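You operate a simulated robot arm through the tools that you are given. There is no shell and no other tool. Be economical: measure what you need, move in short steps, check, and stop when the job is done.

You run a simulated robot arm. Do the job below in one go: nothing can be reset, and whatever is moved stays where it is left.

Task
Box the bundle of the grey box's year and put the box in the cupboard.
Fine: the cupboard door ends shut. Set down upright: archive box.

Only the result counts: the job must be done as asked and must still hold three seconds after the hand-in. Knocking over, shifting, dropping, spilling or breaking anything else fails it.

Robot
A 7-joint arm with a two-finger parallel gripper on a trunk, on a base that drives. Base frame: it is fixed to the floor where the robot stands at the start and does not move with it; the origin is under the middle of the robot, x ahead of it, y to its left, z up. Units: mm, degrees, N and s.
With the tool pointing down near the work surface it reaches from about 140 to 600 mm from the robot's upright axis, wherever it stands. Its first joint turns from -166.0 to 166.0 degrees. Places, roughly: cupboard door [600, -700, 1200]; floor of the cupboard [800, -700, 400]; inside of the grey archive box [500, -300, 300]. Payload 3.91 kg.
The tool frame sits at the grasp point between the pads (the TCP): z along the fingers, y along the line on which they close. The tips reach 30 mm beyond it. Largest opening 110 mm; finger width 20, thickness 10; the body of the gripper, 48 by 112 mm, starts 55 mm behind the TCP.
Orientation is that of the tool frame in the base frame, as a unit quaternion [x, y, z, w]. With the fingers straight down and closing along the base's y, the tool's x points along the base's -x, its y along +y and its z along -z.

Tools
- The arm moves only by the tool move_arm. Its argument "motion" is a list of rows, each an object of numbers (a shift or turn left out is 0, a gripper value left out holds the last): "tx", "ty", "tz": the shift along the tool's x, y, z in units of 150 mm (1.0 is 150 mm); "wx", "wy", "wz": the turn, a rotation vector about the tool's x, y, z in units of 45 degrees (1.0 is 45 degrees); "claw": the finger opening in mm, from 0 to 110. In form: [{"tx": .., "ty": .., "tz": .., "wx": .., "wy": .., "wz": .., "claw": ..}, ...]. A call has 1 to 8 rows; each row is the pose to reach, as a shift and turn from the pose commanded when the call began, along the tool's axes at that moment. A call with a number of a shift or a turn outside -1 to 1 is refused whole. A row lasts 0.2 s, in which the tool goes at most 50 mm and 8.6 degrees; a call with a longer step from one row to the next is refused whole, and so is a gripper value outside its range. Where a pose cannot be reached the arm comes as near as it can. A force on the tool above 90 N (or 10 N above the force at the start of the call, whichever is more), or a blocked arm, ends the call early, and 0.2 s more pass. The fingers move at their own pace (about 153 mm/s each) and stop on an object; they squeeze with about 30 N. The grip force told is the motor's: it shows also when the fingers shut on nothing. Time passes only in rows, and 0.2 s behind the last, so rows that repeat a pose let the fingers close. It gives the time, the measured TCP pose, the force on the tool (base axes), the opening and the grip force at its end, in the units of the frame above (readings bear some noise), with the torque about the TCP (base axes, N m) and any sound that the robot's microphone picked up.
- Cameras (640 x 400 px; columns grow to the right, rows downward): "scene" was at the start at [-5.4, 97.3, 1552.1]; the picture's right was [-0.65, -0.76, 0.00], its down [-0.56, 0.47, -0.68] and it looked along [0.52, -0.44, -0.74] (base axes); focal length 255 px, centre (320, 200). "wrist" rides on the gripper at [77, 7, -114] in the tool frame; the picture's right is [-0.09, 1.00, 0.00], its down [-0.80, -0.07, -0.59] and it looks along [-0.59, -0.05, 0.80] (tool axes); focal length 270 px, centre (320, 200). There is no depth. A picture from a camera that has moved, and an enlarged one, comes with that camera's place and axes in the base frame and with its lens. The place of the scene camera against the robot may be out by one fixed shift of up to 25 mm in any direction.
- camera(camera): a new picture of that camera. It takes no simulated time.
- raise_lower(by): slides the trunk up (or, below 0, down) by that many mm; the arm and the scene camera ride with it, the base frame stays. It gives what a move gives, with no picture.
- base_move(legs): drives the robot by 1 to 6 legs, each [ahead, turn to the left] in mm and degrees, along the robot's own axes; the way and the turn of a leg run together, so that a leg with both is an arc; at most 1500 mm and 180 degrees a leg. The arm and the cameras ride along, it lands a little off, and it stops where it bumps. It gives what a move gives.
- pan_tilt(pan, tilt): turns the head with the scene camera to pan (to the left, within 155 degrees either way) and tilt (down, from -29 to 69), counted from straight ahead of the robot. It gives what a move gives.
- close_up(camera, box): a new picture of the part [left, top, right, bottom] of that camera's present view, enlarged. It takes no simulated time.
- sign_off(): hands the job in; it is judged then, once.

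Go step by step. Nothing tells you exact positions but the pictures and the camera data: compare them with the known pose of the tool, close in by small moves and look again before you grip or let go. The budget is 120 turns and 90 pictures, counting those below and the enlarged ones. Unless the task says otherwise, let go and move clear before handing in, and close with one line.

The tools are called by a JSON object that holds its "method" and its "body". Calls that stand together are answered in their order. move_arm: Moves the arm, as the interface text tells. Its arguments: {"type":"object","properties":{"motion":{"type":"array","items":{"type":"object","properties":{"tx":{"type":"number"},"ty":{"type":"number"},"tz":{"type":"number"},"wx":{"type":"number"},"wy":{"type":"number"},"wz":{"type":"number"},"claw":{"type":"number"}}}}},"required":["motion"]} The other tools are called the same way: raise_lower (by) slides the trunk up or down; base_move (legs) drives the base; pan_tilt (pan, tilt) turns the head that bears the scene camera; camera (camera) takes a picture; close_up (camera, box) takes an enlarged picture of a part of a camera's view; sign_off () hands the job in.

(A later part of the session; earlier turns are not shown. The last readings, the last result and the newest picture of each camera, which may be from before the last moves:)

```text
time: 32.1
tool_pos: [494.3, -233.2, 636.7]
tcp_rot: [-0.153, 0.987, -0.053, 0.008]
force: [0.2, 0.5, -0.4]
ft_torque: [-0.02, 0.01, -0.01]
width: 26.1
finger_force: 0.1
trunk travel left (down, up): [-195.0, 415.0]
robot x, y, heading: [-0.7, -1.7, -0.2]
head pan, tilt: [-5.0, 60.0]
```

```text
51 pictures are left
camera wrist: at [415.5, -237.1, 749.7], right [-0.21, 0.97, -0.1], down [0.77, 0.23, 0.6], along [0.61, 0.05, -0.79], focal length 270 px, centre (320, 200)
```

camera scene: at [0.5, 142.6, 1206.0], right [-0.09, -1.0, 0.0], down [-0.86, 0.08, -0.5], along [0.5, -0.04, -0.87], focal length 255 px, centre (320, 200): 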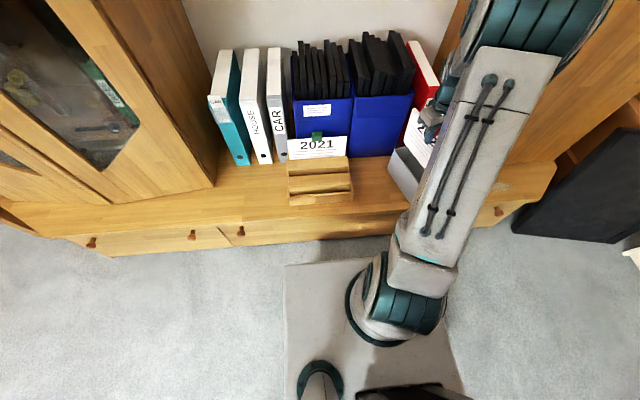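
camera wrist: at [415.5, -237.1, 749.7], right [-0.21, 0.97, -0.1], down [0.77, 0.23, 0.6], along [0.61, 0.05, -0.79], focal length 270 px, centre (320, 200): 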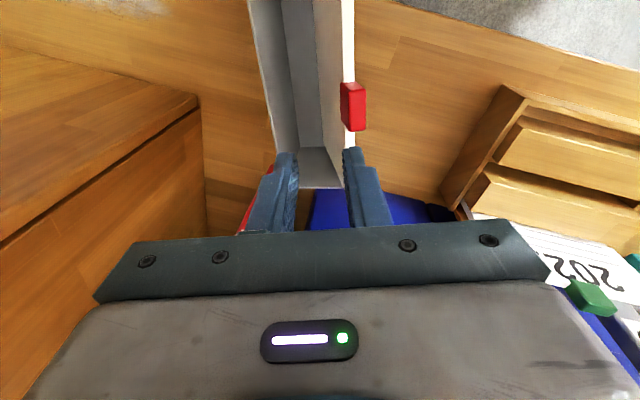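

The bundle now leans inside the box. Next the cupboard door: raise the trunk, pull the arm back, then drive to face the door.

{"method": "raise_lower", "body": {"by": 330}}

{"method": "move_arm", "body": {"motion": [{"wx": -0.13, "tx": 0.2}, {"tx": 0.5, "wx": -0.13}, {"tx": 0.8, "wx": -0.13}, {"tx": 1.0, "wx": -0.13}]}}

{"method": "move_arm", "body": {"motion": [{"wz": 0.17}, {"wz": 0.34}, {"wz": 0.51}, {"wz": 0.68}, {"wz": 0.85}, {"wz": 1.0}]}}

{"method": "pan_tilt", "body": {"pan": -15, "tilt": 50}}

{"method": "camera", "body": {"camera": "scene"}}

```text
time: 35.3
tool_pos: [493.3, -232.0, 965.9]
tcp_rot: [-0.152, 0.987, -0.052, 0.008]
force: [0.8, 0.3, -0.2]
ft_torque: [-0.02, 0.03, -0.01]
width: 25.8
finger_force: 0.1
trunk travel left (down, up): [-525.0, 85.0]
robot x, y, heading: [0.7, 0.1, -0.0]
head pan, tilt: [-5.0, 60.0]
```

```text
time: 36.3
tool_pos: [353.4, -276.4, 966.1]
tcp_rot: [-0.153, 0.988, -0.001, 0.001]
force: [-0.2, -0.1, 0.5]
ft_torque: [-0.02, 0.01, 0.01]
width: 26.1
finger_force: 0.0
trunk travel left (down, up): [-525.0, 85.0]
robot x, y, heading: [-2.5, 0.3, -0.0]
head pan, tilt: [-5.0, 60.0]
```

```text
time: 37.7
tool_pos: [351.7, -276.0, 966.2]
tcp_rot: [0.238, 0.971, -0.001, 0.001]
force: [0.3, -0.3, -0.1]
ft_torque: [-0.01, 0.01, 0.02]
width: 26.1
finger_force: 0.1
trunk travel left (down, up): [-525.0, 85.0]
robot x, y, heading: [-0.2, 1.0, -0.2]
head pan, tilt: [-5.0, 60.0]
```

```text
time: 38.4
tool_pos: [351.3, -278.0, 964.4]
tcp_rot: [0.237, 0.971, -0.001, 0.001]
force: [0.3, -0.8, 0.0]
ft_torque: [-0.02, -0.01, -0.03]
width: 25.9
finger_force: 0.0
trunk travel left (down, up): [-525.0, 85.0]
robot x, y, heading: [3.1, 0.4, 0.1]
head pan, tilt: [-15.0, 50.0]
```

```text
50 pictures are left
camera scene: at [8.4, 128.5, 1548.5], right [-0.26, -0.97, 0.0], down [-0.74, 0.2, -0.64], along [0.62, -0.17, -0.77], focal length 255 px, centre (320, 200)
```

scene: 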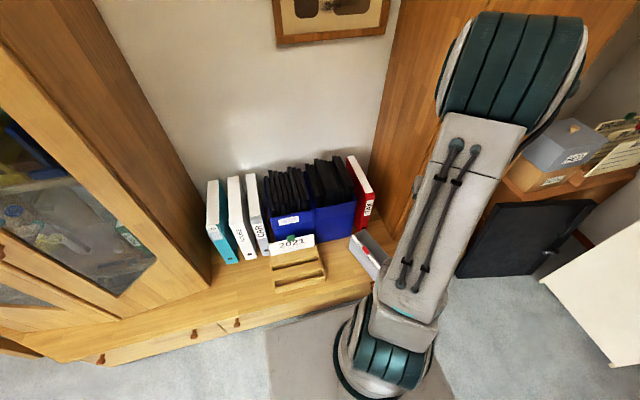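

{"method": "base_move", "body": {"legs": [[0, -90], [500, 0], [0, 90]]}}

{"method": "camera", "body": {"camera": "wrist"}}

{"method": "pan_tilt", "body": {"pan": 0, "tilt": 40}}

{"method": "camera", "body": {"camera": "scene"}}

```text
time: 49.0
tool_pos: [331.4, -791.5, 965.0]
tcp_rot: [0.26, 0.966, -0.001, 0.0]
force: [-0.8, -0.5, 0.9]
ft_torque: [0.05, 0.01, 0.0]
width: 25.9
finger_force: 0.1
trunk travel left (down, up): [-525.0, 85.0]
robot x, y, heading: [-6.8, -501.2, -2.7]
head pan, tilt: [-15.0, 50.0]
```

```text
49 pictures are left
camera wrist: at [268.2, -746.7, 1080.8], right [0.57, 0.82, 0.0], down [0.66, -0.46, 0.6], along [0.49, -0.34, -0.8], focal length 270 px, centre (320, 200)
```

wrist: 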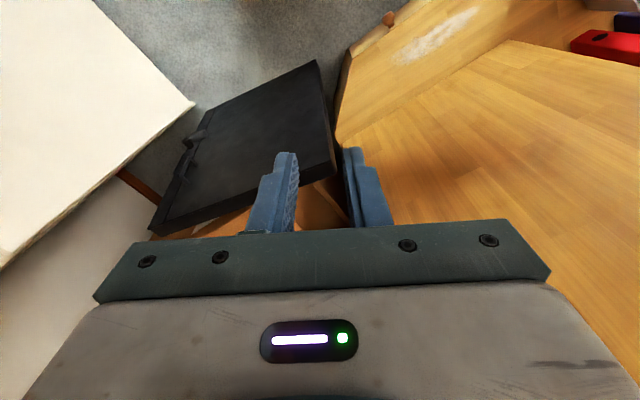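

```text
time: 49.8
tool_pos: [331.6, -790.9, 966.1]
tcp_rot: [0.26, 0.966, 0.0, 0.001]
force: [-0.1, 0.7, 0.9]
ft_torque: [0.0, -0.04, -0.02]
width: 25.9
finger_force: 0.0
trunk travel left (down, up): [-525.0, 85.0]
robot x, y, heading: [-9.5, -498.3, -2.4]
head pan, tilt: [0.0, 40.0]
```

```text
48 pictures are left
camera scene: at [18.1, -351.2, 1562.7], right [-0.05, -1.0, 0.0], down [-0.64, 0.03, -0.77], along [0.76, -0.04, -0.64], focal length 255 px, centre (320, 200)
```

scene: 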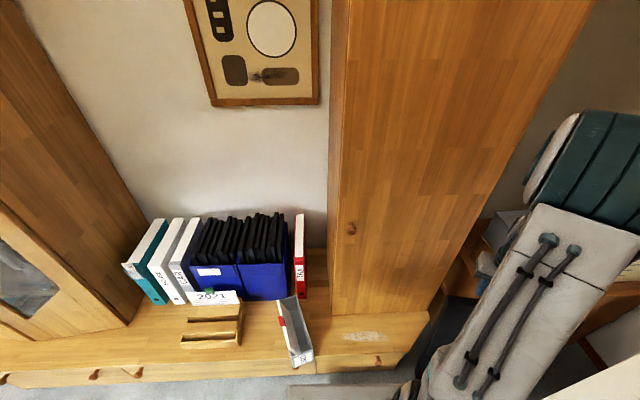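

The door shows clearly: knob near (557, -481, 967), hinge on its right side near y≈-915. I'll nudge the base ahead and straighten it, then turn the tool.

{"method": "base_move", "body": {"legs": [[60, 2.5]]}}

{"method": "move_arm", "body": {"motion": [{"wz": 0.18}, {"wz": 0.36}, {"wz": 0.54}, {"wz": 0.72}, {"wz": 0.86}, {"wz": 1.0}]}}

```text
time: 50.7
tool_pos: [404.4, -778.6, 965.9]
tcp_rot: [0.237, 0.971, -0.002, 0.001]
force: [0.0, -0.4, -0.1]
ft_torque: [-0.04, 0.0, -0.02]
width: 25.7
finger_force: 0.0
trunk travel left (down, up): [-525.0, 85.0]
robot x, y, heading: [51.3, -500.3, -0.1]
head pan, tilt: [0.0, 40.0]
```

```text
time: 52.1
tool_pos: [403.9, -779.2, 964.7]
tcp_rot: [0.592, 0.806, -0.001, 0.001]
force: [0.1, -0.6, 0.4]
ft_torque: [0.01, 0.02, 0.04]
width: 26.0
finger_force: 0.1
trunk travel left (down, up): [-525.0, 85.0]
robot x, y, heading: [53.1, -499.0, -0.0]
head pan, tilt: [0.0, 40.0]
```

{"method": "move_arm", "body": {"motion": [{"tx": 0.2, "ty": 0.13}, {"tx": 0.4, "ty": 0.26}, {"tx": 0.6, "ty": 0.39}, {"tx": 0.81, "ty": 0.52}]}}

{"method": "move_arm", "body": {"motion": [{"tx": 0.2, "ty": 0.1, "wz": 0.1}, {"tx": 0.4, "ty": 0.2, "wz": 0.2}, {"tx": 0.6, "ty": 0.3, "wz": 0.3}, {"tx": 0.81, "ty": 0.4, "wz": 0.387}]}}

{"method": "move_arm", "body": {"motion": [{"wx": -0.18}, {"wx": -0.36}, {"wx": -0.54}, {"wx": -0.72}, {"wx": -0.86}, {"wx": -1.0}]}}

{"method": "camera", "body": {"camera": "scene"}}

```text
time: 53.1
tool_pos: [440.4, -639.1, 965.4]
tcp_rot: [0.592, 0.806, 0.0, 0.001]
force: [-0.6, -0.2, -0.1]
ft_torque: [-0.02, -0.02, -0.01]
width: 26.1
finger_force: 0.0
trunk travel left (down, up): [-525.0, 85.0]
robot x, y, heading: [52.4, -499.9, -0.2]
head pan, tilt: [0.0, 40.0]
```

```text
time: 54.1
tool_pos: [463.1, -505.3, 963.8]
tcp_rot: [0.707, 0.707, -0.001, 0.001]
force: [-0.4, 0.3, 1.0]
ft_torque: [-0.01, 0.0, -0.03]
width: 26.1
finger_force: 0.1
trunk travel left (down, up): [-525.0, 85.0]
robot x, y, heading: [50.2, -502.8, -0.1]
head pan, tilt: [0.0, 40.0]
```

```text
time: 55.5
tool_pos: [535.4, -506.7, 982.2]
tcp_rot: [0.653, 0.653, 0.27, 0.272]
force: [-0.5, -0.3, -0.5]
ft_torque: [0.0, -0.04, 0.0]
width: 25.9
finger_force: 0.0
out of reach, approached as far as the arm can: row 3, 4, 5, 6
trunk travel left (down, up): [-525.0, 85.0]
robot x, y, heading: [52.2, -504.0, -0.1]
head pan, tilt: [0.0, 40.0]
```

```text
47 pictures are left
camera scene: at [71.7, -352.9, 1562.8], right [0.0, -1.0, 0.0], down [-0.64, 0.0, -0.77], along [0.77, 0.0, -0.64], focal length 255 px, centre (320, 200)
```

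scene: 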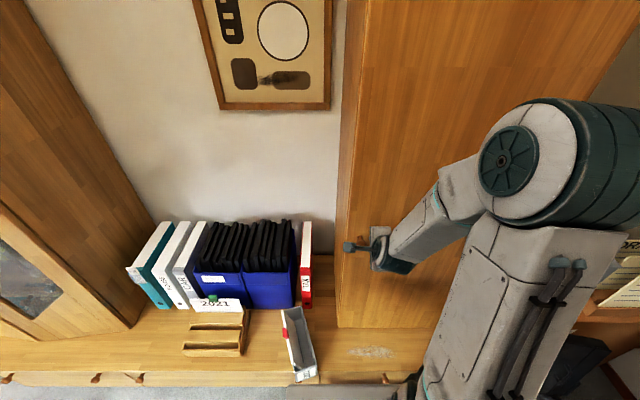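

The full horizontal pose is too cramped. Instead I'll grip the knob from above with a ~30° forward pitch, closing sideways; undo the pitch and yaw first.

{"method": "move_arm", "body": {"motion": [{"wx": 0.18}, {"wx": 0.36}, {"wx": 0.54}, {"wx": 0.72}, {"wx": 0.86}, {"wx": 1.0}]}}

{"method": "move_arm", "body": {"motion": [{"wz": -0.18}, {"wz": -0.36}, {"wz": -0.54}, {"wz": -0.72}, {"wz": -0.86}, {"wz": -1.0, "claw": 60}]}}

{"method": "move_arm", "body": {"motion": [{"wz": -0.18}, {"wz": -0.36}, {"wz": -0.54}, {"wz": -0.72}, {"wz": -0.86}, {"wz": -1.0}]}}

{"method": "move_arm", "body": {"motion": [{"tx": -0.08, "ty": 0.04, "tz": -0.2, "wy": -0.17}, {"tx": -0.16, "ty": 0.08, "tz": -0.4, "wy": -0.34}, {"tx": -0.25, "ty": 0.12, "tz": -0.4, "wy": -0.51}, {"tx": -0.34, "ty": 0.16, "tz": -0.4, "wy": -0.667}]}}

{"method": "camera", "body": {"camera": "wrist"}}

```text
time: 56.9
tool_pos: [522.1, -504.6, 987.4]
tcp_rot: [0.707, 0.708, 0.002, 0.003]
force: [-50.2, 5.8, 28.7]
ft_torque: [-0.73, -4.4, -0.49]
width: 25.8
finger_force: 0.0
trunk travel left (down, up): [-525.0, 85.0]
robot x, y, heading: [48.1, -498.3, 0.0]
head pan, tilt: [0.0, 40.0]
```

```text
time: 58.4
tool_pos: [493.8, -503.0, 990.4]
tcp_rot: [0.386, 0.922, 0.009, -0.005]
force: [-4.0, 3.3, 1.5]
ft_torque: [-0.2, -0.27, -0.03]
width: 60.3
finger_force: 0.5
trunk travel left (down, up): [-525.0, 85.0]
robot x, y, heading: [54.4, -501.0, -0.6]
head pan, tilt: [0.0, 40.0]
stopped in row 6: the arm was blocked; the commanded pose is now the measured one
```

```text
time: 58.8
tool_pos: [503.6, -509.5, 955.7]
tcp_rot: [0.377, 0.921, 0.008, -0.095]
force: [-23.4, -10.5, 15.4]
ft_torque: [0.43, -0.83, 0.24]
width: 49.8
finger_force: 0.1
trunk travel left (down, up): [-525.0, 85.0]
robot x, y, heading: [45.8, -501.8, -0.5]
head pan, tilt: [0.0, 40.0]
stopped in row 1: the arm was blocked; the commanded pose is now the measured one
```

```text
time: 59.1
tool_pos: [463.6, -507.2, 934.9]
tcp_rot: [0.39, 0.908, -0.014, -0.15]
force: [-2.9, -0.9, 4.2]
ft_torque: [0.0, -0.29, 0.03]
width: 60.1
finger_force: 0.1
trunk travel left (down, up): [-525.0, 85.0]
robot x, y, heading: [20.3, -496.6, 0.2]
head pan, tilt: [0.0, 40.0]
stopped in row 1: the arm was blocked; the commanded pose is now the measured one
```

```text
46 pictures are left
camera wrist: at [451.6, -457.4, 1065.5], right [0.76, 0.63, -0.16], down [0.64, -0.68, 0.37], along [0.12, -0.39, -0.92], focal length 270 px, centre (320, 200)
```

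wrist: 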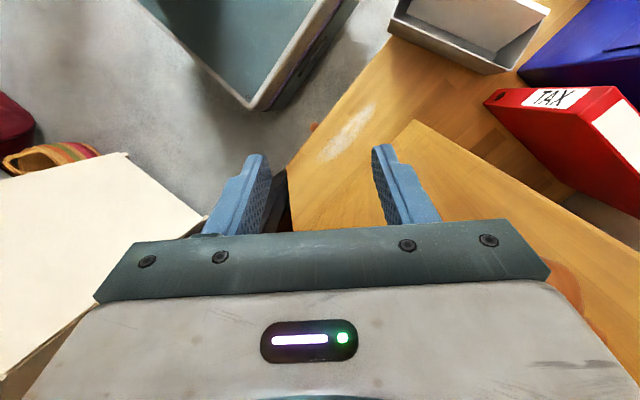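

Something blocked the arm against the door; I'll look before moving on.

{"method": "camera", "body": {"camera": "scene"}}

{"method": "close_up", "body": {"camera": "wrist", "box": [370, 0, 640, 200]}}

```text
45 pictures are left
camera scene: at [-161.1, -348.9, 1573.3], right [0.0, -1.0, 0.0], down [-0.54, 0.0, -0.84], along [0.84, 0.0, -0.54], focal length 255 px, centre (320, 200)
```

scene: 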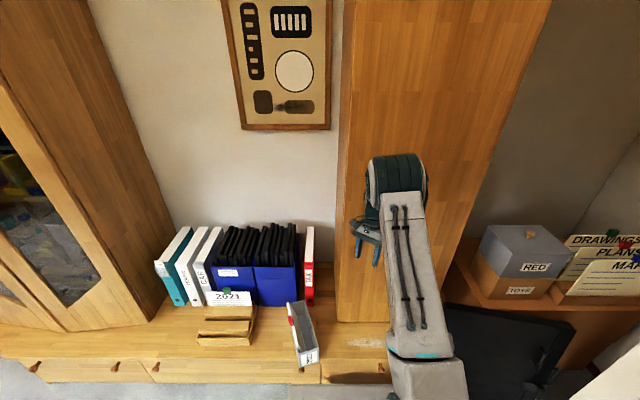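

```text
2.00 times, centred on (505, 100) of wrist
camera zoom: at [451.6, -457.4, 1065.5], right [0.76, 0.63, -0.16], down [0.64, -0.68, 0.37], along [0.12, -0.39, -0.92], focal length 541 px, centre (-50, 400)
```

zoom: 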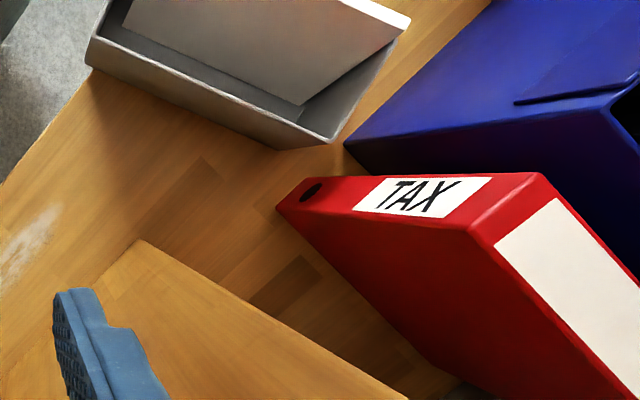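

The scene camera data shows the whole robot tilted back about 7° from the push. I'll let a moment pass without moving and re-check.

{"method": "move_arm", "body": {"motion": [{"tx": 0.0}]}}

{"method": "camera", "body": {"camera": "scene"}}

```text
time: 59.4
tool_pos: [440.1, -510.4, 898.6]
tcp_rot: [0.415, 0.88, -0.036, -0.228]
force: [-2.7, -1.1, 5.3]
ft_torque: [0.07, -0.43, -0.09]
width: 60.2
finger_force: 0.1
trunk travel left (down, up): [-525.0, 85.0]
robot x, y, heading: [0.9, -485.4, 1.4]
head pan, tilt: [0.0, 40.0]
stopped in row 1: the arm was blocked; the commanded pose is now the measured one
```

```text
43 pictures are left
camera scene: at [-189.2, -346.3, 1573.5], right [0.02, -1.0, 0.0], down [-0.53, -0.01, -0.85], along [0.85, 0.02, -0.53], focal length 255 px, centre (320, 200)
```

scene: 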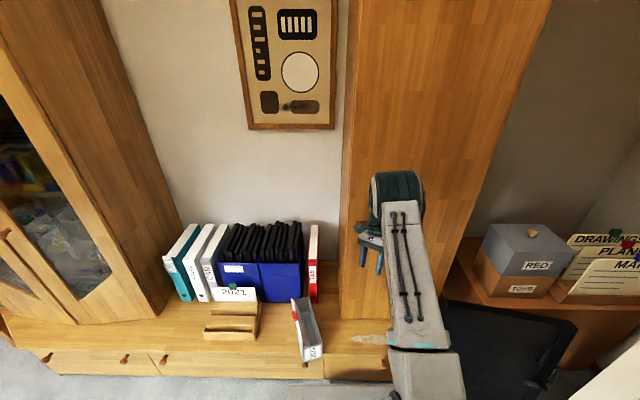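

{"method": "pan_tilt", "body": {"pan": 0, "tilt": 45}}

{"method": "camera", "body": {"camera": "scene"}}

```text
time: 60.1
tool_pos: [443.6, -512.0, 886.8]
tcp_rot: [0.413, 0.877, -0.044, -0.242]
force: [-1.0, 0.0, 0.3]
ft_torque: [0.02, 0.01, 0.02]
width: 59.8
finger_force: 0.1
trunk travel left (down, up): [-525.0, 85.0]
robot x, y, heading: [9.2, -484.5, -0.6]
head pan, tilt: [0.0, 45.0]
```

```text
42 pictures are left
camera scene: at [-167.1, -332.8, 1564.7], right [-0.01, -1.0, 0.0], down [-0.61, 0.01, -0.79], along [0.79, -0.01, -0.61], focal length 255 px, centre (320, 200)
```

scene: 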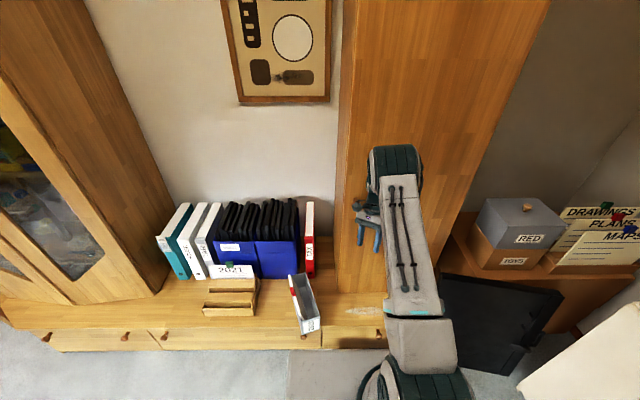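

{"method": "close_up", "body": {"camera": "scene", "box": [290, 120, 490, 400]}}

{"method": "camera", "body": {"camera": "wrist"}}

```text
1.43 times, centred on (390, 260) of scene
camera zoom: at [-167.1, -332.8, 1564.7], right [-0.01, -1.0, 0.0], down [-0.61, 0.01, -0.79], along [0.79, -0.01, -0.61], focal length 364 px, centre (220, 114)
```

zoom: 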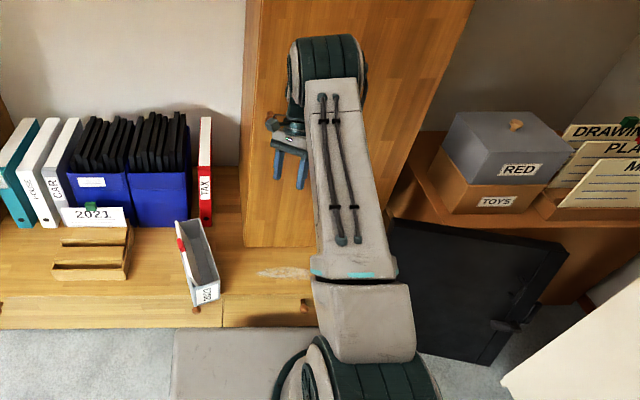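

```text
40 pictures are left
camera wrist: at [461.0, -464.2, 1015.8], right [0.75, 0.59, -0.31], down [0.66, -0.72, 0.23], along [-0.09, -0.38, -0.92], focal length 270 px, centre (320, 200)
```

wrist: 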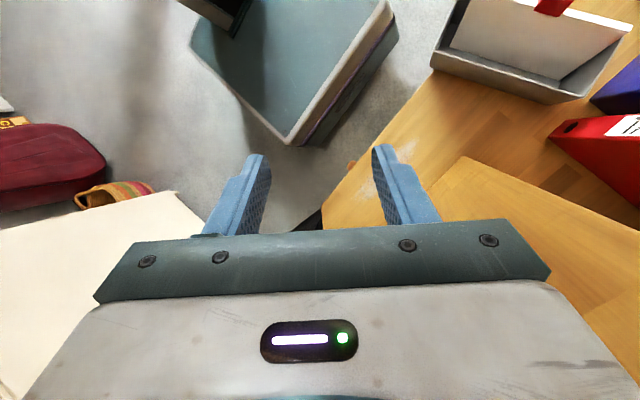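

It looks like the elbow is propped against the door and holds the robot tilted. I'll back the base away so it settles.

{"method": "base_move", "body": {"legs": [[-60, 0]]}}

{"method": "base_move", "body": {"legs": [[-100, 0]]}}

{"method": "camera", "body": {"camera": "scene"}}

```text
time: 60.8
tool_pos: [383.6, -493.7, 805.8]
tcp_rot: [0.44, 0.798, -0.105, -0.397]
force: [-1.3, -2.0, 2.9]
ft_torque: [0.08, -0.18, -0.1]
width: 60.2
finger_force: 0.0
trunk travel left (down, up): [-525.0, 85.0]
robot x, y, heading: [-42.8, -464.4, 5.8]
head pan, tilt: [0.0, 45.0]
stopped in leg 1: the robot was blocked; the commanded pose is now the measured one
```

```text
time: 61.5
tool_pos: [347.9, -510.4, 729.5]
tcp_rot: [0.496, 0.666, -0.173, -0.53]
force: [0.7, -0.7, 4.0]
ft_torque: [-0.07, -0.25, -0.02]
width: 60.2
finger_force: 0.0
trunk travel left (down, up): [-525.0, 85.0]
robot x, y, heading: [-54.7, -465.3, 2.8]
head pan, tilt: [0.0, 45.0]
stopped in leg 1: the robot was blocked; the commanded pose is now the measured one
```

```text
39 pictures are left
camera scene: at [-205.3, -327.0, 1565.7], right [0.05, -1.0, 0.0], down [-0.63, -0.03, -0.78], along [0.78, 0.04, -0.63], focal length 255 px, centre (320, 200)
```

scene: 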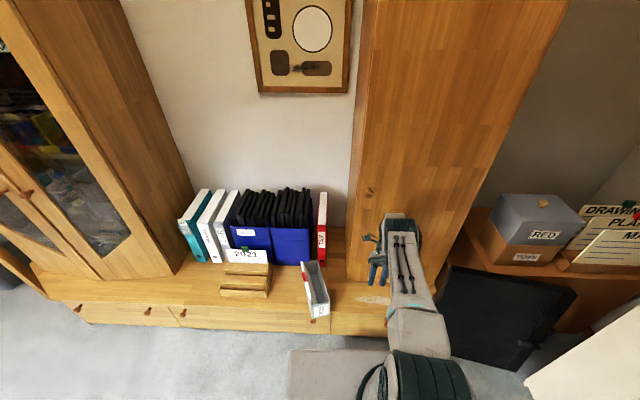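

{"method": "base_move", "body": {"legs": [[-150, 0]]}}

{"method": "close_up", "body": {"camera": "scene", "box": [260, 160, 500, 400]}}

```text
time: 62.2
tool_pos: [350.0, -498.0, 623.1]
tcp_rot: [-0.51, -0.568, 0.229, 0.604]
force: [0.5, -0.3, 3.3]
ft_torque: [-0.06, -0.25, 0.0]
width: 59.9
finger_force: 0.0
trunk travel left (down, up): [-525.0, 85.0]
robot x, y, heading: [-62.6, -461.3, 1.8]
head pan, tilt: [0.0, 45.0]
stopped in leg 1: the robot was blocked; the commanded pose is now the measured one
```

```text
1.67 times, centred on (380, 280) of scene
camera zoom: at [-102.2, -317.4, 1559.3], right [0.03, -1.0, 0.0], down [-0.68, -0.02, -0.73], along [0.73, 0.02, -0.68], focal length 424 px, centre (220, 67)
```

zoom: 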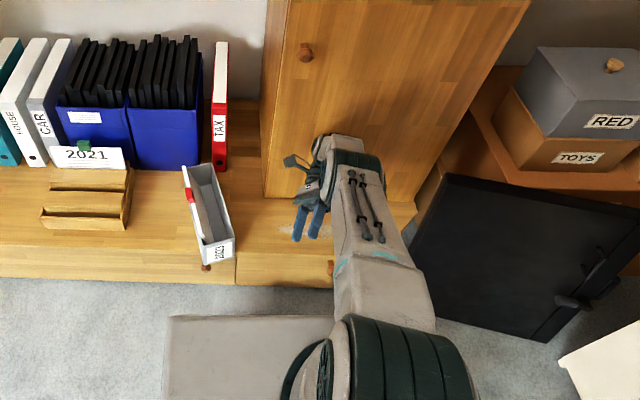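

The tilt is nearly gone (about 2°). Backing further.

{"method": "base_move", "body": {"legs": [[-100, 0]]}}

{"method": "camera", "body": {"camera": "scene"}}

```text
time: 63.0
tool_pos: [348.3, -502.0, 591.3]
tcp_rot: [-0.5, -0.553, 0.241, 0.621]
force: [0.6, -0.4, 0.2]
ft_torque: [0.0, -0.02, -0.01]
width: 59.8
finger_force: 0.0
trunk travel left (down, up): [-525.0, 85.0]
robot x, y, heading: [-62.6, -467.4, 1.5]
head pan, tilt: [0.0, 45.0]
stopped in leg 1: the robot was blocked; the commanded pose is now the measured one
```

```text
37 pictures are left
camera scene: at [-55.5, -315.6, 1555.6], right [0.03, -1.0, 0.0], down [-0.71, -0.02, -0.71], along [0.71, 0.02, -0.71], focal length 255 px, centre (320, 200)
```

scene: 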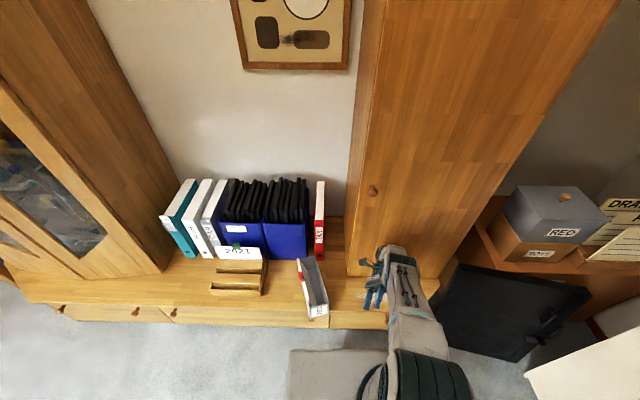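

The robot stands upright again. Backing clear of the door, then I'll inspect the arm.

{"method": "base_move", "body": {"legs": [[-100, 0]]}}

{"method": "camera", "body": {"camera": "scene"}}

```text
time: 64.1
tool_pos: [249.8, -506.1, 592.7]
tcp_rot: [-0.5, -0.553, 0.239, 0.622]
force: [0.0, 0.4, 0.2]
ft_torque: [0.0, 0.0, -0.03]
width: 60.0
finger_force: 0.1
trunk travel left (down, up): [-525.0, 85.0]
robot x, y, heading: [-163.5, -470.5, 1.7]
head pan, tilt: [0.0, 45.0]
```

```text
36 pictures are left
camera scene: at [-153.8, -318.8, 1555.5], right [0.03, -1.0, 0.0], down [-0.71, -0.02, -0.71], along [0.71, 0.02, -0.71], focal length 255 px, centre (320, 200)
```

scene: 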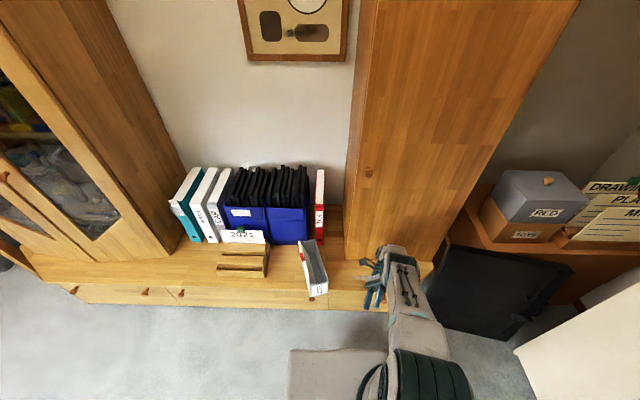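

The arm is folded back under itself. I'll back off a bit more for space, then unfold the tool toward pointing down in small steps.

{"method": "base_move", "body": {"legs": [[-150, -1.7]]}}

{"method": "move_arm", "body": {"motion": [{"tx": 0.08, "ty": -0.07, "tz": -0.11, "wx": -0.14, "wy": -0.07}, {"tx": 0.16, "ty": -0.14, "tz": -0.23, "wx": -0.28, "wy": -0.14}, {"tx": 0.24, "ty": -0.21, "tz": -0.34, "wx": -0.42, "wy": -0.21}, {"tx": 0.32, "ty": -0.28, "tz": -0.46, "wx": -0.56, "wy": -0.28}, {"tx": 0.4, "ty": -0.35, "tz": -0.57, "wx": -0.7, "wy": -0.35}, {"tx": 0.48, "ty": -0.42, "tz": -0.69, "wx": -0.83, "wy": -0.42}]}}

{"method": "camera", "body": {"camera": "scene"}}

```text
time: 65.5
tool_pos: [99.9, -519.9, 592.3]
tcp_rot: [-0.51, -0.546, 0.229, 0.624]
force: [-0.7, 1.1, -0.5]
ft_torque: [0.03, -0.01, -0.04]
width: 60.0
finger_force: 0.0
trunk travel left (down, up): [-525.0, 85.0]
robot x, y, heading: [-313.4, -472.0, -0.2]
head pan, tilt: [0.0, 45.0]
```

```text
time: 66.9
tool_pos: [196.7, -522.9, 692.0]
tcp_rot: [0.638, 0.684, -0.123, -0.332]
force: [-0.1, -0.1, -0.3]
ft_torque: [-0.01, -0.01, -0.01]
width: 59.8
finger_force: 0.0
trunk travel left (down, up): [-525.0, 85.0]
robot x, y, heading: [-314.0, -470.2, -0.2]
head pan, tilt: [0.0, 45.0]
```

```text
35 pictures are left
camera scene: at [-299.4, -320.5, 1555.4], right [0.0, -1.0, 0.0], down [-0.71, 0.0, -0.71], along [0.71, 0.0, -0.71], focal length 255 px, centre (320, 200)
```

scene: 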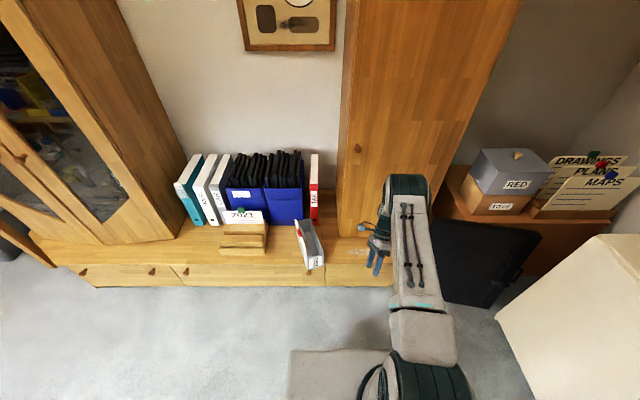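

{"method": "move_arm", "body": {"motion": [{"wx": -0.14, "wy": -0.07}, {"wx": -0.28, "wy": -0.14}, {"wx": -0.42, "wy": -0.21}, {"wx": -0.56, "wy": -0.28}, {"wx": -0.7, "wy": -0.35}, {"wx": -0.83, "wy": -0.42}]}}

```text
time: 68.3
tool_pos: [198.7, -522.8, 692.6]
tcp_rot: [0.682, 0.731, 0.001, 0.004]
force: [0.6, 0.4, -0.9]
ft_torque: [0.02, -0.01, -0.02]
width: 60.0
finger_force: 0.1
trunk travel left (down, up): [-525.0, 85.0]
robot x, y, heading: [-315.7, -466.7, -0.1]
head pan, tilt: [0.0, 45.0]
```

Tool is pointing down again. I'll turn it square and raise it to knob height here in free space.

{"method": "move_arm", "body": {"motion": [{"wz": -0.16, "tz": -0.16}, {"wz": -0.32, "tz": -0.33}, {"wz": -0.48, "tz": -0.5}, {"wz": -0.64, "tz": -0.67}, {"wz": -0.8, "tz": -0.84}, {"wz": -0.955, "tz": -1.0}]}}

{"method": "move_arm", "body": {"motion": [{"wz": -0.16, "tz": -0.16}, {"wz": -0.32, "tz": -0.33}, {"wz": -0.48, "tz": -0.5}, {"wz": -0.64, "tz": -0.67}, {"wz": -0.8, "tz": -0.84}, {"wz": -0.955, "tz": -1.0}]}}

{"method": "move_arm", "body": {"motion": [{"wy": -0.17, "tx": -0.1}, {"wy": -0.34, "tx": -0.2}, {"wy": -0.5, "tx": -0.3}, {"wy": -0.667, "tx": -0.3, "tz": -0.1}]}}

{"method": "camera", "body": {"camera": "scene"}}

```text
time: 69.7
tool_pos: [196.6, -521.1, 842.9]
tcp_rot: [0.365, 0.931, -0.001, 0.002]
force: [0.1, -0.4, 0.6]
ft_torque: [0.01, -0.02, -0.02]
width: 60.0
finger_force: 0.1
trunk travel left (down, up): [-525.0, 85.0]
robot x, y, heading: [-317.6, -471.2, -0.0]
head pan, tilt: [0.0, 45.0]
```

```text
time: 71.1
tool_pos: [195.0, -520.4, 992.6]
tcp_rot: [-0.001, 1.0, -0.002, 0.002]
force: [0.2, -0.4, 0.6]
ft_torque: [0.01, 0.02, -0.01]
width: 60.1
finger_force: 0.0
trunk travel left (down, up): [-525.0, 85.0]
robot x, y, heading: [-315.1, -469.4, -0.3]
head pan, tilt: [0.0, 45.0]
```

```text
time: 72.1
tool_pos: [241.6, -522.6, 1007.4]
tcp_rot: [0.0, 0.965, -0.002, 0.263]
force: [-0.3, 1.2, 0.0]
ft_torque: [0.04, -0.01, 0.02]
width: 60.0
finger_force: 0.2
trunk travel left (down, up): [-525.0, 85.0]
robot x, y, heading: [-315.2, -472.0, -0.2]
head pan, tilt: [0.0, 45.0]
```

```text
34 pictures are left
camera scene: at [-299.7, -320.9, 1555.5], right [0.0, -1.0, 0.0], down [-0.71, 0.0, -0.71], along [0.71, 0.0, -0.71], focal length 255 px, centre (320, 200)
```

scene: 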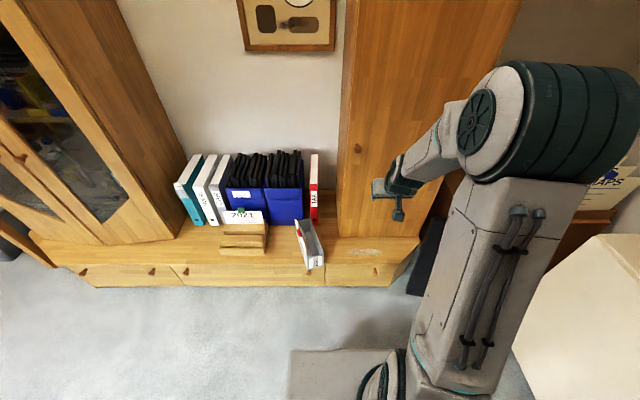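

The elbow sits to the right of the arm, so approaching the knob from the left keeps it off the door. Driving to about (-20, -200).

{"method": "base_move", "body": {"legs": [[0, 42], [395, 0], [0, -42]]}}

{"method": "camera", "body": {"camera": "wrist"}}

```text
time: 78.4
tool_pos: [542.4, -271.4, 1006.8]
tcp_rot: [0.01, 0.965, -0.004, 0.261]
force: [-0.4, 0.3, -0.1]
ft_torque: [0.02, -0.02, -0.02]
width: 59.9
finger_force: 0.1
trunk travel left (down, up): [-525.0, 85.0]
robot x, y, heading: [-12.9, -206.2, -1.5]
head pan, tilt: [0.0, 45.0]
```

```text
33 pictures are left
camera wrist: at [419.0, -261.4, 1068.1], right [0.1, 0.99, 0.04], down [0.39, -0.08, 0.92], along [0.92, -0.07, -0.4], focal length 270 px, centre (320, 200)
```

wrist: 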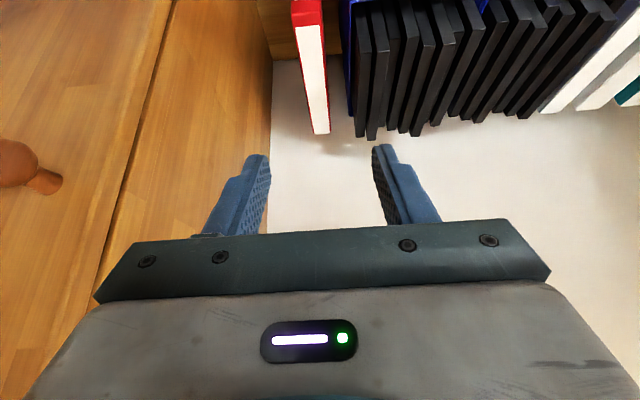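

The knob ball is near (562, -482, 960) with the door plane near x=590. Moving above it with the fingers open sideways.

{"method": "move_arm", "body": {"motion": [{"tx": -0.04, "tz": -0.05, "ty": -0.2}, {"tx": -0.084, "tz": -0.105, "ty": -0.45}, {"tx": -0.084, "tz": -0.105, "ty": -0.7}]}}

{"method": "move_arm", "body": {"motion": [{"ty": -0.25}, {"ty": -0.5}, {"ty": -0.69}]}}

{"method": "camera", "body": {"camera": "wrist"}}

{"method": "camera", "body": {"camera": "scene"}}

```text
time: 79.2
tool_pos: [541.4, -379.2, 1026.9]
tcp_rot: [0.009, 0.965, -0.003, 0.261]
force: [0.2, 0.5, -0.2]
ft_torque: [0.02, 0.03, 0.0]
width: 59.8
finger_force: 0.1
trunk travel left (down, up): [-525.0, 85.0]
robot x, y, heading: [-12.0, -211.1, -1.4]
head pan, tilt: [0.0, 45.0]
```

```text
time: 80.0
tool_pos: [542.0, -480.0, 1030.8]
tcp_rot: [0.01, 0.965, -0.004, 0.262]
force: [-0.6, 0.0, -0.6]
ft_torque: [0.05, 0.02, 0.0]
width: 59.9
finger_force: 0.1
trunk travel left (down, up): [-525.0, 85.0]
robot x, y, heading: [-14.1, -209.4, -1.1]
head pan, tilt: [0.0, 45.0]
```

```text
32 pictures are left
camera wrist: at [417.7, -469.4, 1091.1], right [0.1, 0.99, 0.04], down [0.39, -0.08, 0.92], along [0.92, -0.07, -0.4], focal length 270 px, centre (320, 200)
```

wrist: 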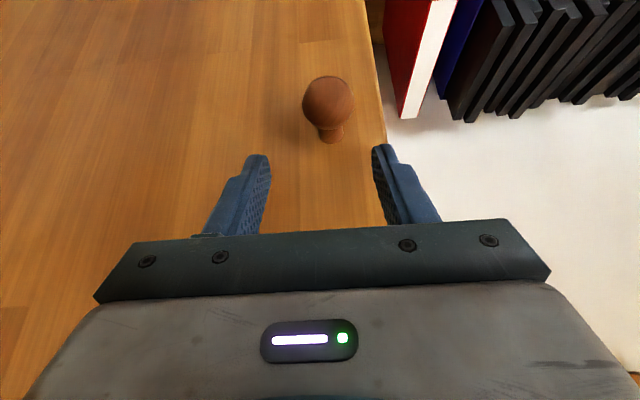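

```text
31 pictures are left
camera scene: at [5.7, -60.2, 1555.5], right [-0.02, -1.0, 0.0], down [-0.71, 0.02, -0.71], along [0.71, -0.02, -0.71], focal length 255 px, centre (320, 200)
```

scene: 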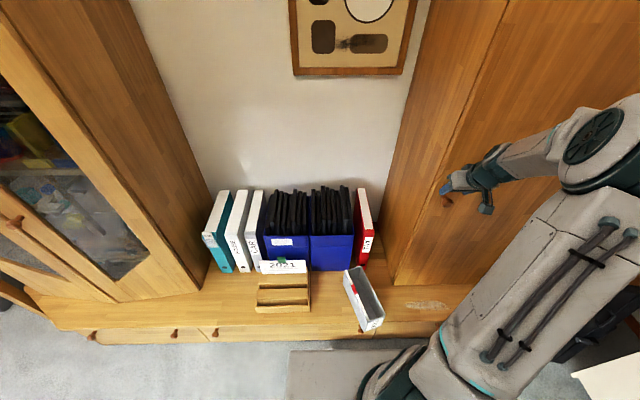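

{"method": "move_arm", "body": {"motion": [{"ty": 0.057, "tx": -0.03, "tz": 0.02}, {"ty": 0.057, "tx": 0.05, "tz": 0.17}, {"ty": 0.057, "tx": 0.11, "tz": 0.3}, {"ty": 0.057, "tx": 0.163, "tz": 0.429}]}}

{"method": "camera", "body": {"camera": "wrist"}}

```text
time: 81.0
tool_pos: [552.7, -470.1, 959.7]
tcp_rot: [0.009, 0.965, -0.004, 0.262]
force: [-0.2, -0.1, -0.1]
ft_torque: [0.0, 0.03, 0.01]
width: 59.8
finger_force: 0.0
trunk travel left (down, up): [-525.0, 85.0]
robot x, y, heading: [-12.9, -209.2, -1.2]
head pan, tilt: [0.0, 45.0]
```

```text
30 pictures are left
camera wrist: at [428.8, -460.2, 1020.9], right [0.1, 0.99, 0.04], down [0.39, -0.08, 0.92], along [0.92, -0.07, -0.4], focal length 270 px, centre (320, 200)
```

wrist: 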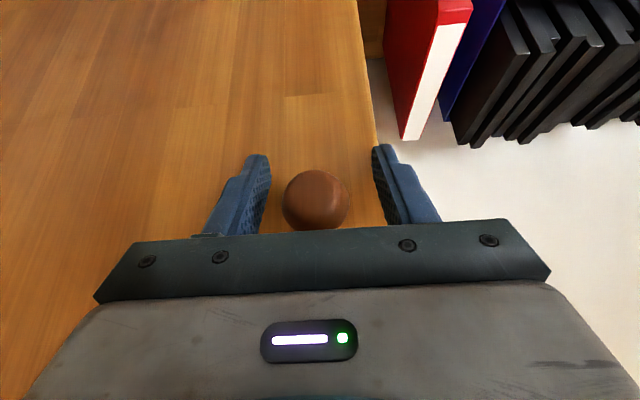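

The knob is between the fingers. Closing, then a first small pull.

{"method": "move_arm", "body": {"motion": [{"claw": 0}, {"claw": 0}, {"claw": 0}]}}

{"method": "move_arm", "body": {"motion": [{"tx": 0.058, "tz": -0.033}, {"tx": 0.115, "tz": -0.067}, {"tx": 0.173, "tz": -0.1, "wz": -0.04}, {"tx": 0.231, "tz": -0.133, "wz": -0.08}]}}

{"method": "camera", "body": {"camera": "wrist"}}

```text
time: 81.8
tool_pos: [551.6, -472.7, 959.8]
tcp_rot: [0.01, 0.965, -0.005, 0.262]
force: [-0.2, -12.0, 1.1]
ft_torque: [-0.15, 0.05, -0.2]
width: 33.5
finger_force: 44.9
trunk travel left (down, up): [-525.0, 85.0]
robot x, y, heading: [-15.1, -212.1, -1.5]
head pan, tilt: [0.0, 45.0]
```

```text
time: 82.8
tool_pos: [512.6, -476.7, 959.4]
tcp_rot: [-0.018, 0.965, -0.013, 0.262]
force: [7.0, -35.4, -1.6]
ft_torque: [0.59, -0.12, 0.19]
width: 33.7
finger_force: 44.7
trunk travel left (down, up): [-525.0, 85.0]
robot x, y, heading: [-10.4, -211.4, -1.7]
head pan, tilt: [0.0, 45.0]
```

```text
29 pictures are left
camera wrist: at [389.1, -471.3, 1020.3], right [0.05, 1.0, 0.01], down [0.39, -0.03, 0.92], along [0.92, -0.04, -0.39], focal length 270 px, centre (320, 200)
```

wrist: 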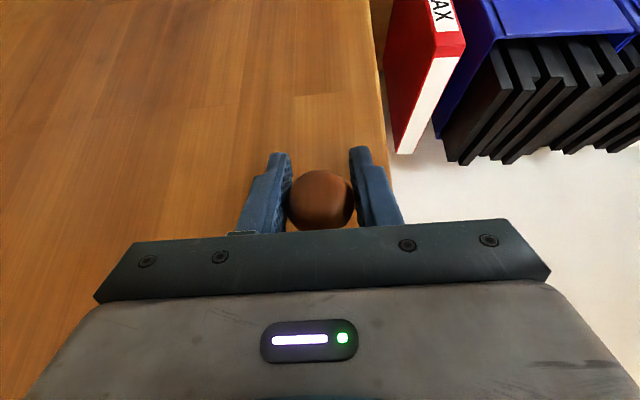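

The door follows. Continuing along the arc with yaw.

{"method": "move_arm", "body": {"motion": [{"tx": 0.1, "tz": -0.058, "ty": -0.035, "wx": -0.03, "wz": -0.055}, {"tx": 0.21, "tz": -0.121, "ty": -0.065, "wx": -0.063, "wz": -0.11}, {"tx": 0.32, "tz": -0.185, "ty": -0.1, "wx": -0.096, "wz": -0.166}, {"tx": 0.43, "tz": -0.248, "ty": -0.135, "wx": -0.13, "wz": -0.225}]}}

```text
time: 83.8
tool_pos: [439.3, -495.9, 959.5]
tcp_rot: [-0.12, 0.959, 0.015, 0.257]
force: [4.2, -16.2, 2.8]
ft_torque: [0.19, -0.76, -0.17]
width: 33.6
finger_force: 45.1
trunk travel left (down, up): [-525.0, 85.0]
robot x, y, heading: [-11.6, -206.8, -1.4]
head pan, tilt: [0.0, 45.0]
```

{"method": "move_arm", "body": {"motion": [{"tx": 0.13, "tz": -0.075, "ty": -0.02, "wx": -0.033, "wz": -0.058}, {"tx": 0.26, "tz": -0.15, "ty": -0.046, "wx": -0.067, "wz": -0.116}, {"tx": 0.39, "tz": -0.225, "ty": -0.084, "wx": -0.1, "wz": -0.173}, {"tx": 0.52, "tz": -0.3, "ty": -0.128, "wx": -0.133, "wz": -0.231}, {"tx": 0.65, "tz": -0.375, "ty": -0.18, "wx": -0.167, "wz": -0.289}]}}

{"method": "camera", "body": {"camera": "scene"}}

```text
time: 85.0
tool_pos: [335.0, -549.1, 959.9]
tcp_rot: [-0.243, 0.936, 0.05, 0.248]
force: [0.1, -3.3, -27.4]
ft_torque: [0.16, -0.29, -0.17]
width: 33.8
finger_force: 45.0
trunk travel left (down, up): [-525.0, 85.0]
robot x, y, heading: [-14.5, -211.8, -1.5]
head pan, tilt: [0.0, 45.0]
```

```text
28 pictures are left
camera scene: at [6.9, -62.9, 1555.4], right [-0.02, -1.0, 0.0], down [-0.71, 0.02, -0.71], along [0.71, -0.02, -0.71], focal length 255 px, centre (320, 200)
```

scene: 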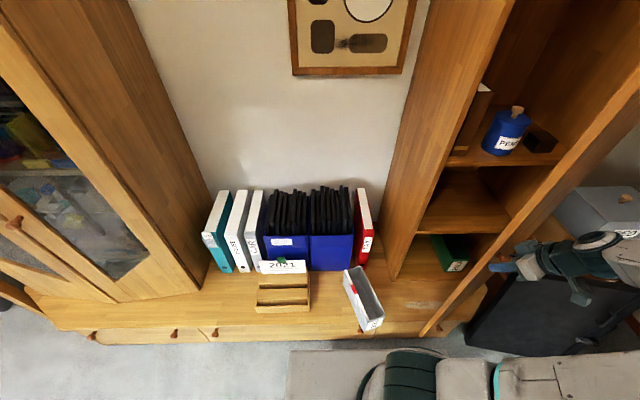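

The cupboard is opening; shelves are visible inside. Continuing the arc to about 50°.

{"method": "move_arm", "body": {"motion": [{"tx": 0.142, "tz": -0.082, "ty": -0.024, "wx": -0.039, "wz": -0.067}, {"tx": 0.284, "tz": -0.164, "ty": -0.057, "wx": -0.078, "wz": -0.135}, {"tx": 0.426, "tz": -0.246, "ty": -0.1, "wx": -0.117, "wz": -0.202}, {"tx": 0.568, "tz": -0.328, "ty": -0.15, "wx": -0.155, "wz": -0.269}, {"tx": 0.71, "tz": -0.41, "ty": -0.21, "wx": -0.194, "wz": -0.337}, {"tx": 0.852, "tz": -0.492, "ty": -0.279, "wx": -0.233, "wz": -0.404}]}}

{"method": "camera", "body": {"camera": "scene"}}

```text
time: 86.4
tool_pos: [229.2, -658.3, 965.0]
tcp_rot: [-0.409, 0.878, 0.092, 0.231]
force: [12.7, -8.9, -31.6]
ft_torque: [0.12, 0.1, 0.01]
width: 34.1
finger_force: 45.3
trunk travel left (down, up): [-525.0, 85.0]
robot x, y, heading: [-16.2, -209.4, -1.3]
head pan, tilt: [0.0, 45.0]
```

```text
27 pictures are left
camera scene: at [8.5, -64.8, 1555.9], right [-0.02, -1.0, 0.0], down [-0.71, 0.02, -0.71], along [0.71, -0.01, -0.71], focal length 255 px, centre (320, 200)
```

scene: 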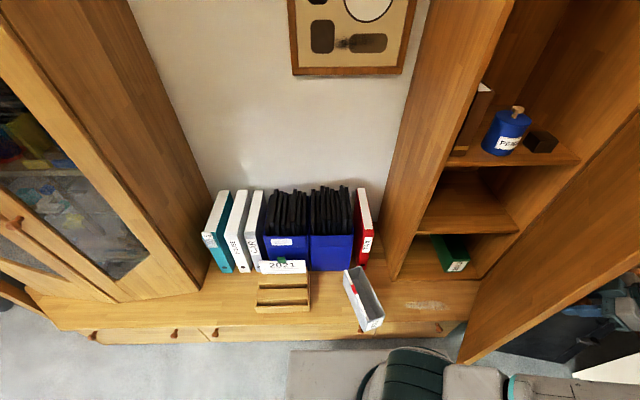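

{"method": "move_arm", "body": {"motion": [{"tx": 0.135, "tz": -0.068, "ty": -0.019, "wx": -0.033, "wz": -0.058}, {"tx": 0.27, "tz": -0.137, "ty": -0.045, "wx": -0.067, "wz": -0.115}, {"tx": 0.405, "tz": -0.205, "ty": -0.078, "wx": -0.1, "wz": -0.173}, {"tx": 0.54, "tz": -0.273, "ty": -0.117, "wx": -0.133, "wz": -0.231}]}}

```text
time: 87.4
tool_pos: [187.7, -736.6, 965.8]
tcp_rot: [-0.501, 0.83, 0.113, 0.216]
force: [37.0, -14.9, 23.6]
ft_torque: [-0.71, 0.13, 0.01]
width: 34.1
finger_force: 44.7
trunk travel left (down, up): [-525.0, 85.0]
robot x, y, heading: [-14.4, -208.7, -1.1]
head pan, tilt: [0.0, 45.0]
```

{"method": "move_arm", "body": {"motion": [{"tx": 0.142, "tz": -0.076, "ty": -0.022, "wx": -0.036, "wz": -0.062}, {"tx": 0.285, "tz": -0.153, "ty": -0.055, "wx": -0.072, "wz": -0.125}, {"tx": 0.427, "tz": -0.23, "ty": -0.095, "wx": -0.108, "wz": -0.187}, {"tx": 0.57, "tz": -0.306, "ty": -0.145, "wx": -0.144, "wz": -0.25}]}}

{"method": "camera", "body": {"camera": "scene"}}

```text
time: 88.5
tool_pos: [163.6, -829.2, 965.6]
tcp_rot: [-0.591, 0.768, 0.128, 0.212]
force: [33.4, -1.7, -8.2]
ft_torque: [0.35, -0.12, 0.07]
width: 33.5
finger_force: 45.2
trunk travel left (down, up): [-525.0, 85.0]
robot x, y, heading: [-12.5, -205.9, -0.8]
head pan, tilt: [0.0, 45.0]
stopped in row 4: the force on the tool passed its limit at 99 N (the readings are from after the stop); the commanded pose is now the measured one
```

```text
26 pictures are left
camera scene: at [3.5, -60.1, 1554.9], right [-0.01, -1.0, 0.0], down [-0.71, 0.01, -0.71], along [0.71, -0.01, -0.71], focal length 255 px, centre (320, 200)
```

scene: 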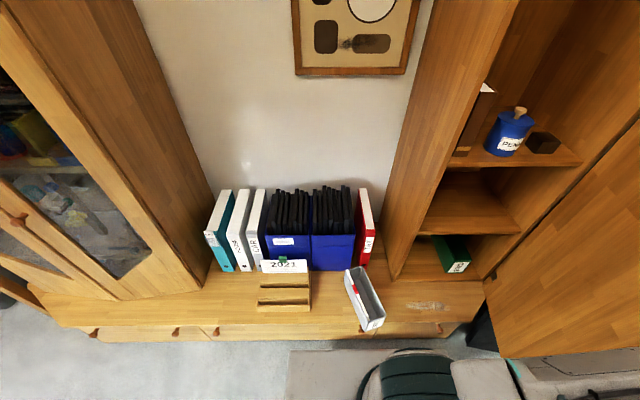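

The door is open about 75°, and the lower compartment (floor z≈400, next shelf ≈760) is visible. I'll release the knob, lift, and back away.

{"method": "move_arm", "body": {"motion": [{"claw": 80}, {"claw": 80}, {"tx": -0.1, "tz": -0.173, "claw": 80}, {"tx": -0.2, "tz": -0.346}, {"tx": -0.333, "tz": -0.577}]}}

{"method": "base_move", "body": {"legs": [[-260, 0]]}}

{"method": "camera", "body": {"camera": "scene"}}

```text
time: 89.7
tool_pos: [157.8, -823.2, 1067.5]
tcp_rot: [-0.592, 0.768, 0.131, 0.208]
force: [-0.2, -0.2, 0.6]
ft_torque: [-0.04, 0.0, -0.03]
width: 80.2
finger_force: 0.0
trunk travel left (down, up): [-525.0, 85.0]
robot x, y, heading: [-14.0, -203.9, -0.9]
head pan, tilt: [0.0, 45.0]
```

```text
time: 91.6
tool_pos: [-97.1, -818.7, 1065.6]
tcp_rot: [-0.592, 0.767, 0.131, 0.209]
force: [-0.8, -0.1, -0.2]
ft_torque: [0.01, -0.02, 0.0]
width: 80.1
finger_force: 0.1
trunk travel left (down, up): [-525.0, 85.0]
robot x, y, heading: [-263.5, -204.7, -0.6]
head pan, tilt: [0.0, 45.0]
```

```text
25 pictures are left
camera scene: at [-251.1, -56.4, 1555.5], right [-0.02, -1.0, 0.0], down [-0.71, 0.01, -0.71], along [0.71, -0.01, -0.71], focal length 255 px, centre (320, 200)
```

scene: 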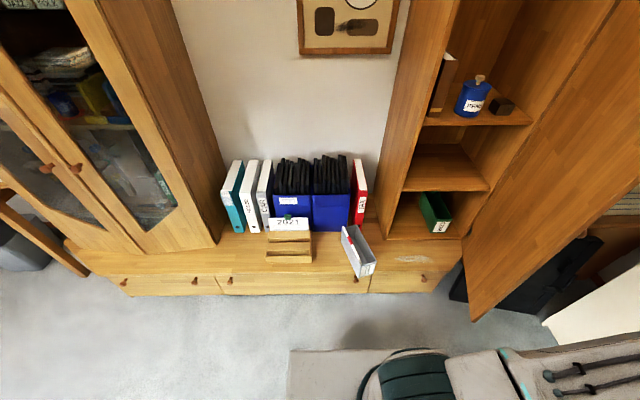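

The box and cupboard are clear. I'll turn left and drive so the arm ends up over the box.

{"method": "base_move", "body": {"legs": [[0, 55], [250, 0]]}}

{"method": "move_arm", "body": {"motion": [{"wx": 0.08, "wz": 0.139}, {"wx": 0.16, "wz": 0.277}, {"wx": 0.25, "wz": 0.433}, {"wx": 0.33, "wz": 0.572}, {"wx": 0.42, "wz": 0.727}, {"wx": 0.5, "wz": 0.866}]}}

```text
time: 93.2
tool_pos: [91.2, -729.7, 1063.2]
tcp_rot: [0.71, -0.659, -0.173, -0.178]
force: [0.5, -0.1, 0.2]
ft_torque: [0.01, -0.03, -0.02]
width: 80.3
finger_force: 0.1
trunk travel left (down, up): [-525.0, 85.0]
robot x, y, heading: [-268.7, -203.2, 18.8]
head pan, tilt: [0.0, 45.0]
stopped in leg 1: the robot was blocked; the commanded pose is now the measured one
```

```text
time: 94.6
tool_pos: [89.7, -728.5, 1066.3]
tcp_rot: [-0.401, 0.878, 0.092, 0.245]
force: [-0.2, 0.4, 0.4]
ft_torque: [-0.01, 0.06, -0.02]
width: 80.0
finger_force: 0.0
trunk travel left (down, up): [-525.0, 85.0]
robot x, y, heading: [-269.6, -203.7, 18.6]
head pan, tilt: [0.0, 45.0]
```

The turn was blocked at about 19°; I'll look toward the arm and door.

{"method": "pan_tilt", "body": {"pan": -65, "tilt": 45}}

{"method": "camera", "body": {"camera": "scene"}}

```text
time: 96.0
tool_pos: [90.2, -727.3, 1064.8]
tcp_rot: [-0.403, 0.877, 0.093, 0.244]
force: [-0.2, -0.5, 0.1]
ft_torque: [-0.04, 0.0, 0.03]
width: 79.7
finger_force: 0.1
trunk travel left (down, up): [-525.0, 85.0]
robot x, y, heading: [-264.6, -205.6, 18.8]
head pan, tilt: [-65.0, 45.0]
```

```text
24 pictures are left
camera scene: at [-322.2, -147.5, 1555.5], right [-0.72, -0.69, 0.0], down [-0.49, 0.51, -0.71], along [0.49, -0.51, -0.71], focal length 255 px, centre (320, 200)
```

scene: 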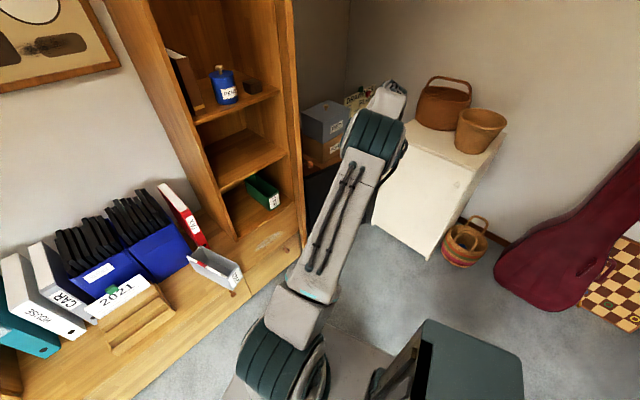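

{"method": "pan_tilt", "body": {"pan": 155, "tilt": 45}}

{"method": "camera", "body": {"camera": "scene"}}

{"method": "camera", "body": {"camera": "wrist"}}

```text
time: 99.1
tool_pos: [90.6, -727.3, 1064.1]
tcp_rot: [-0.403, 0.877, 0.093, 0.244]
force: [-0.3, -0.4, -1.0]
ft_torque: [0.0, 0.01, -0.01]
width: 79.9
finger_force: 0.0
trunk travel left (down, up): [-525.0, 85.0]
robot x, y, heading: [-265.8, -203.5, 18.7]
head pan, tilt: [154.7, 45.0]
```

```text
23 pictures are left
camera scene: at [-459.2, -79.4, 1555.5], right [0.12, 0.99, 0.0], down [0.7, -0.08, -0.71], along [-0.7, 0.08, -0.71], focal length 255 px, centre (320, 200)
```

scene: 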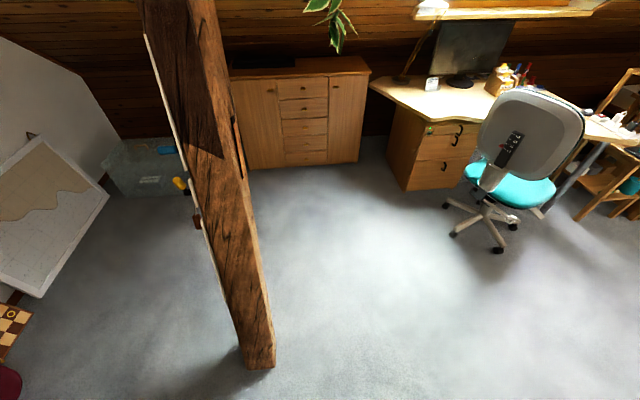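

```text
22 pictures are left
camera wrist: at [2.6, -815.2, 1125.5], right [-0.7, 0.71, 0.01], down [0.29, 0.27, 0.92], along [0.65, 0.65, -0.39], focal length 270 px, centre (320, 200)
```

wrist: 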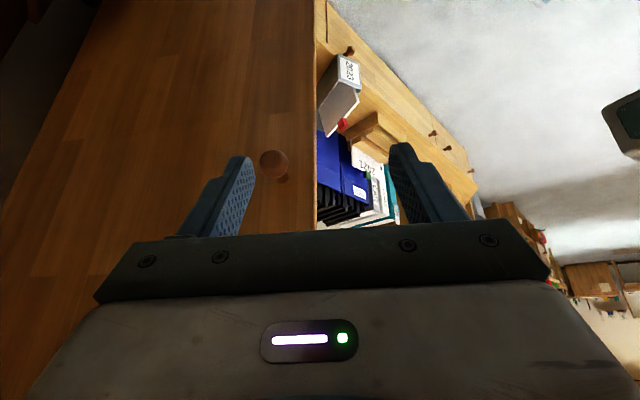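

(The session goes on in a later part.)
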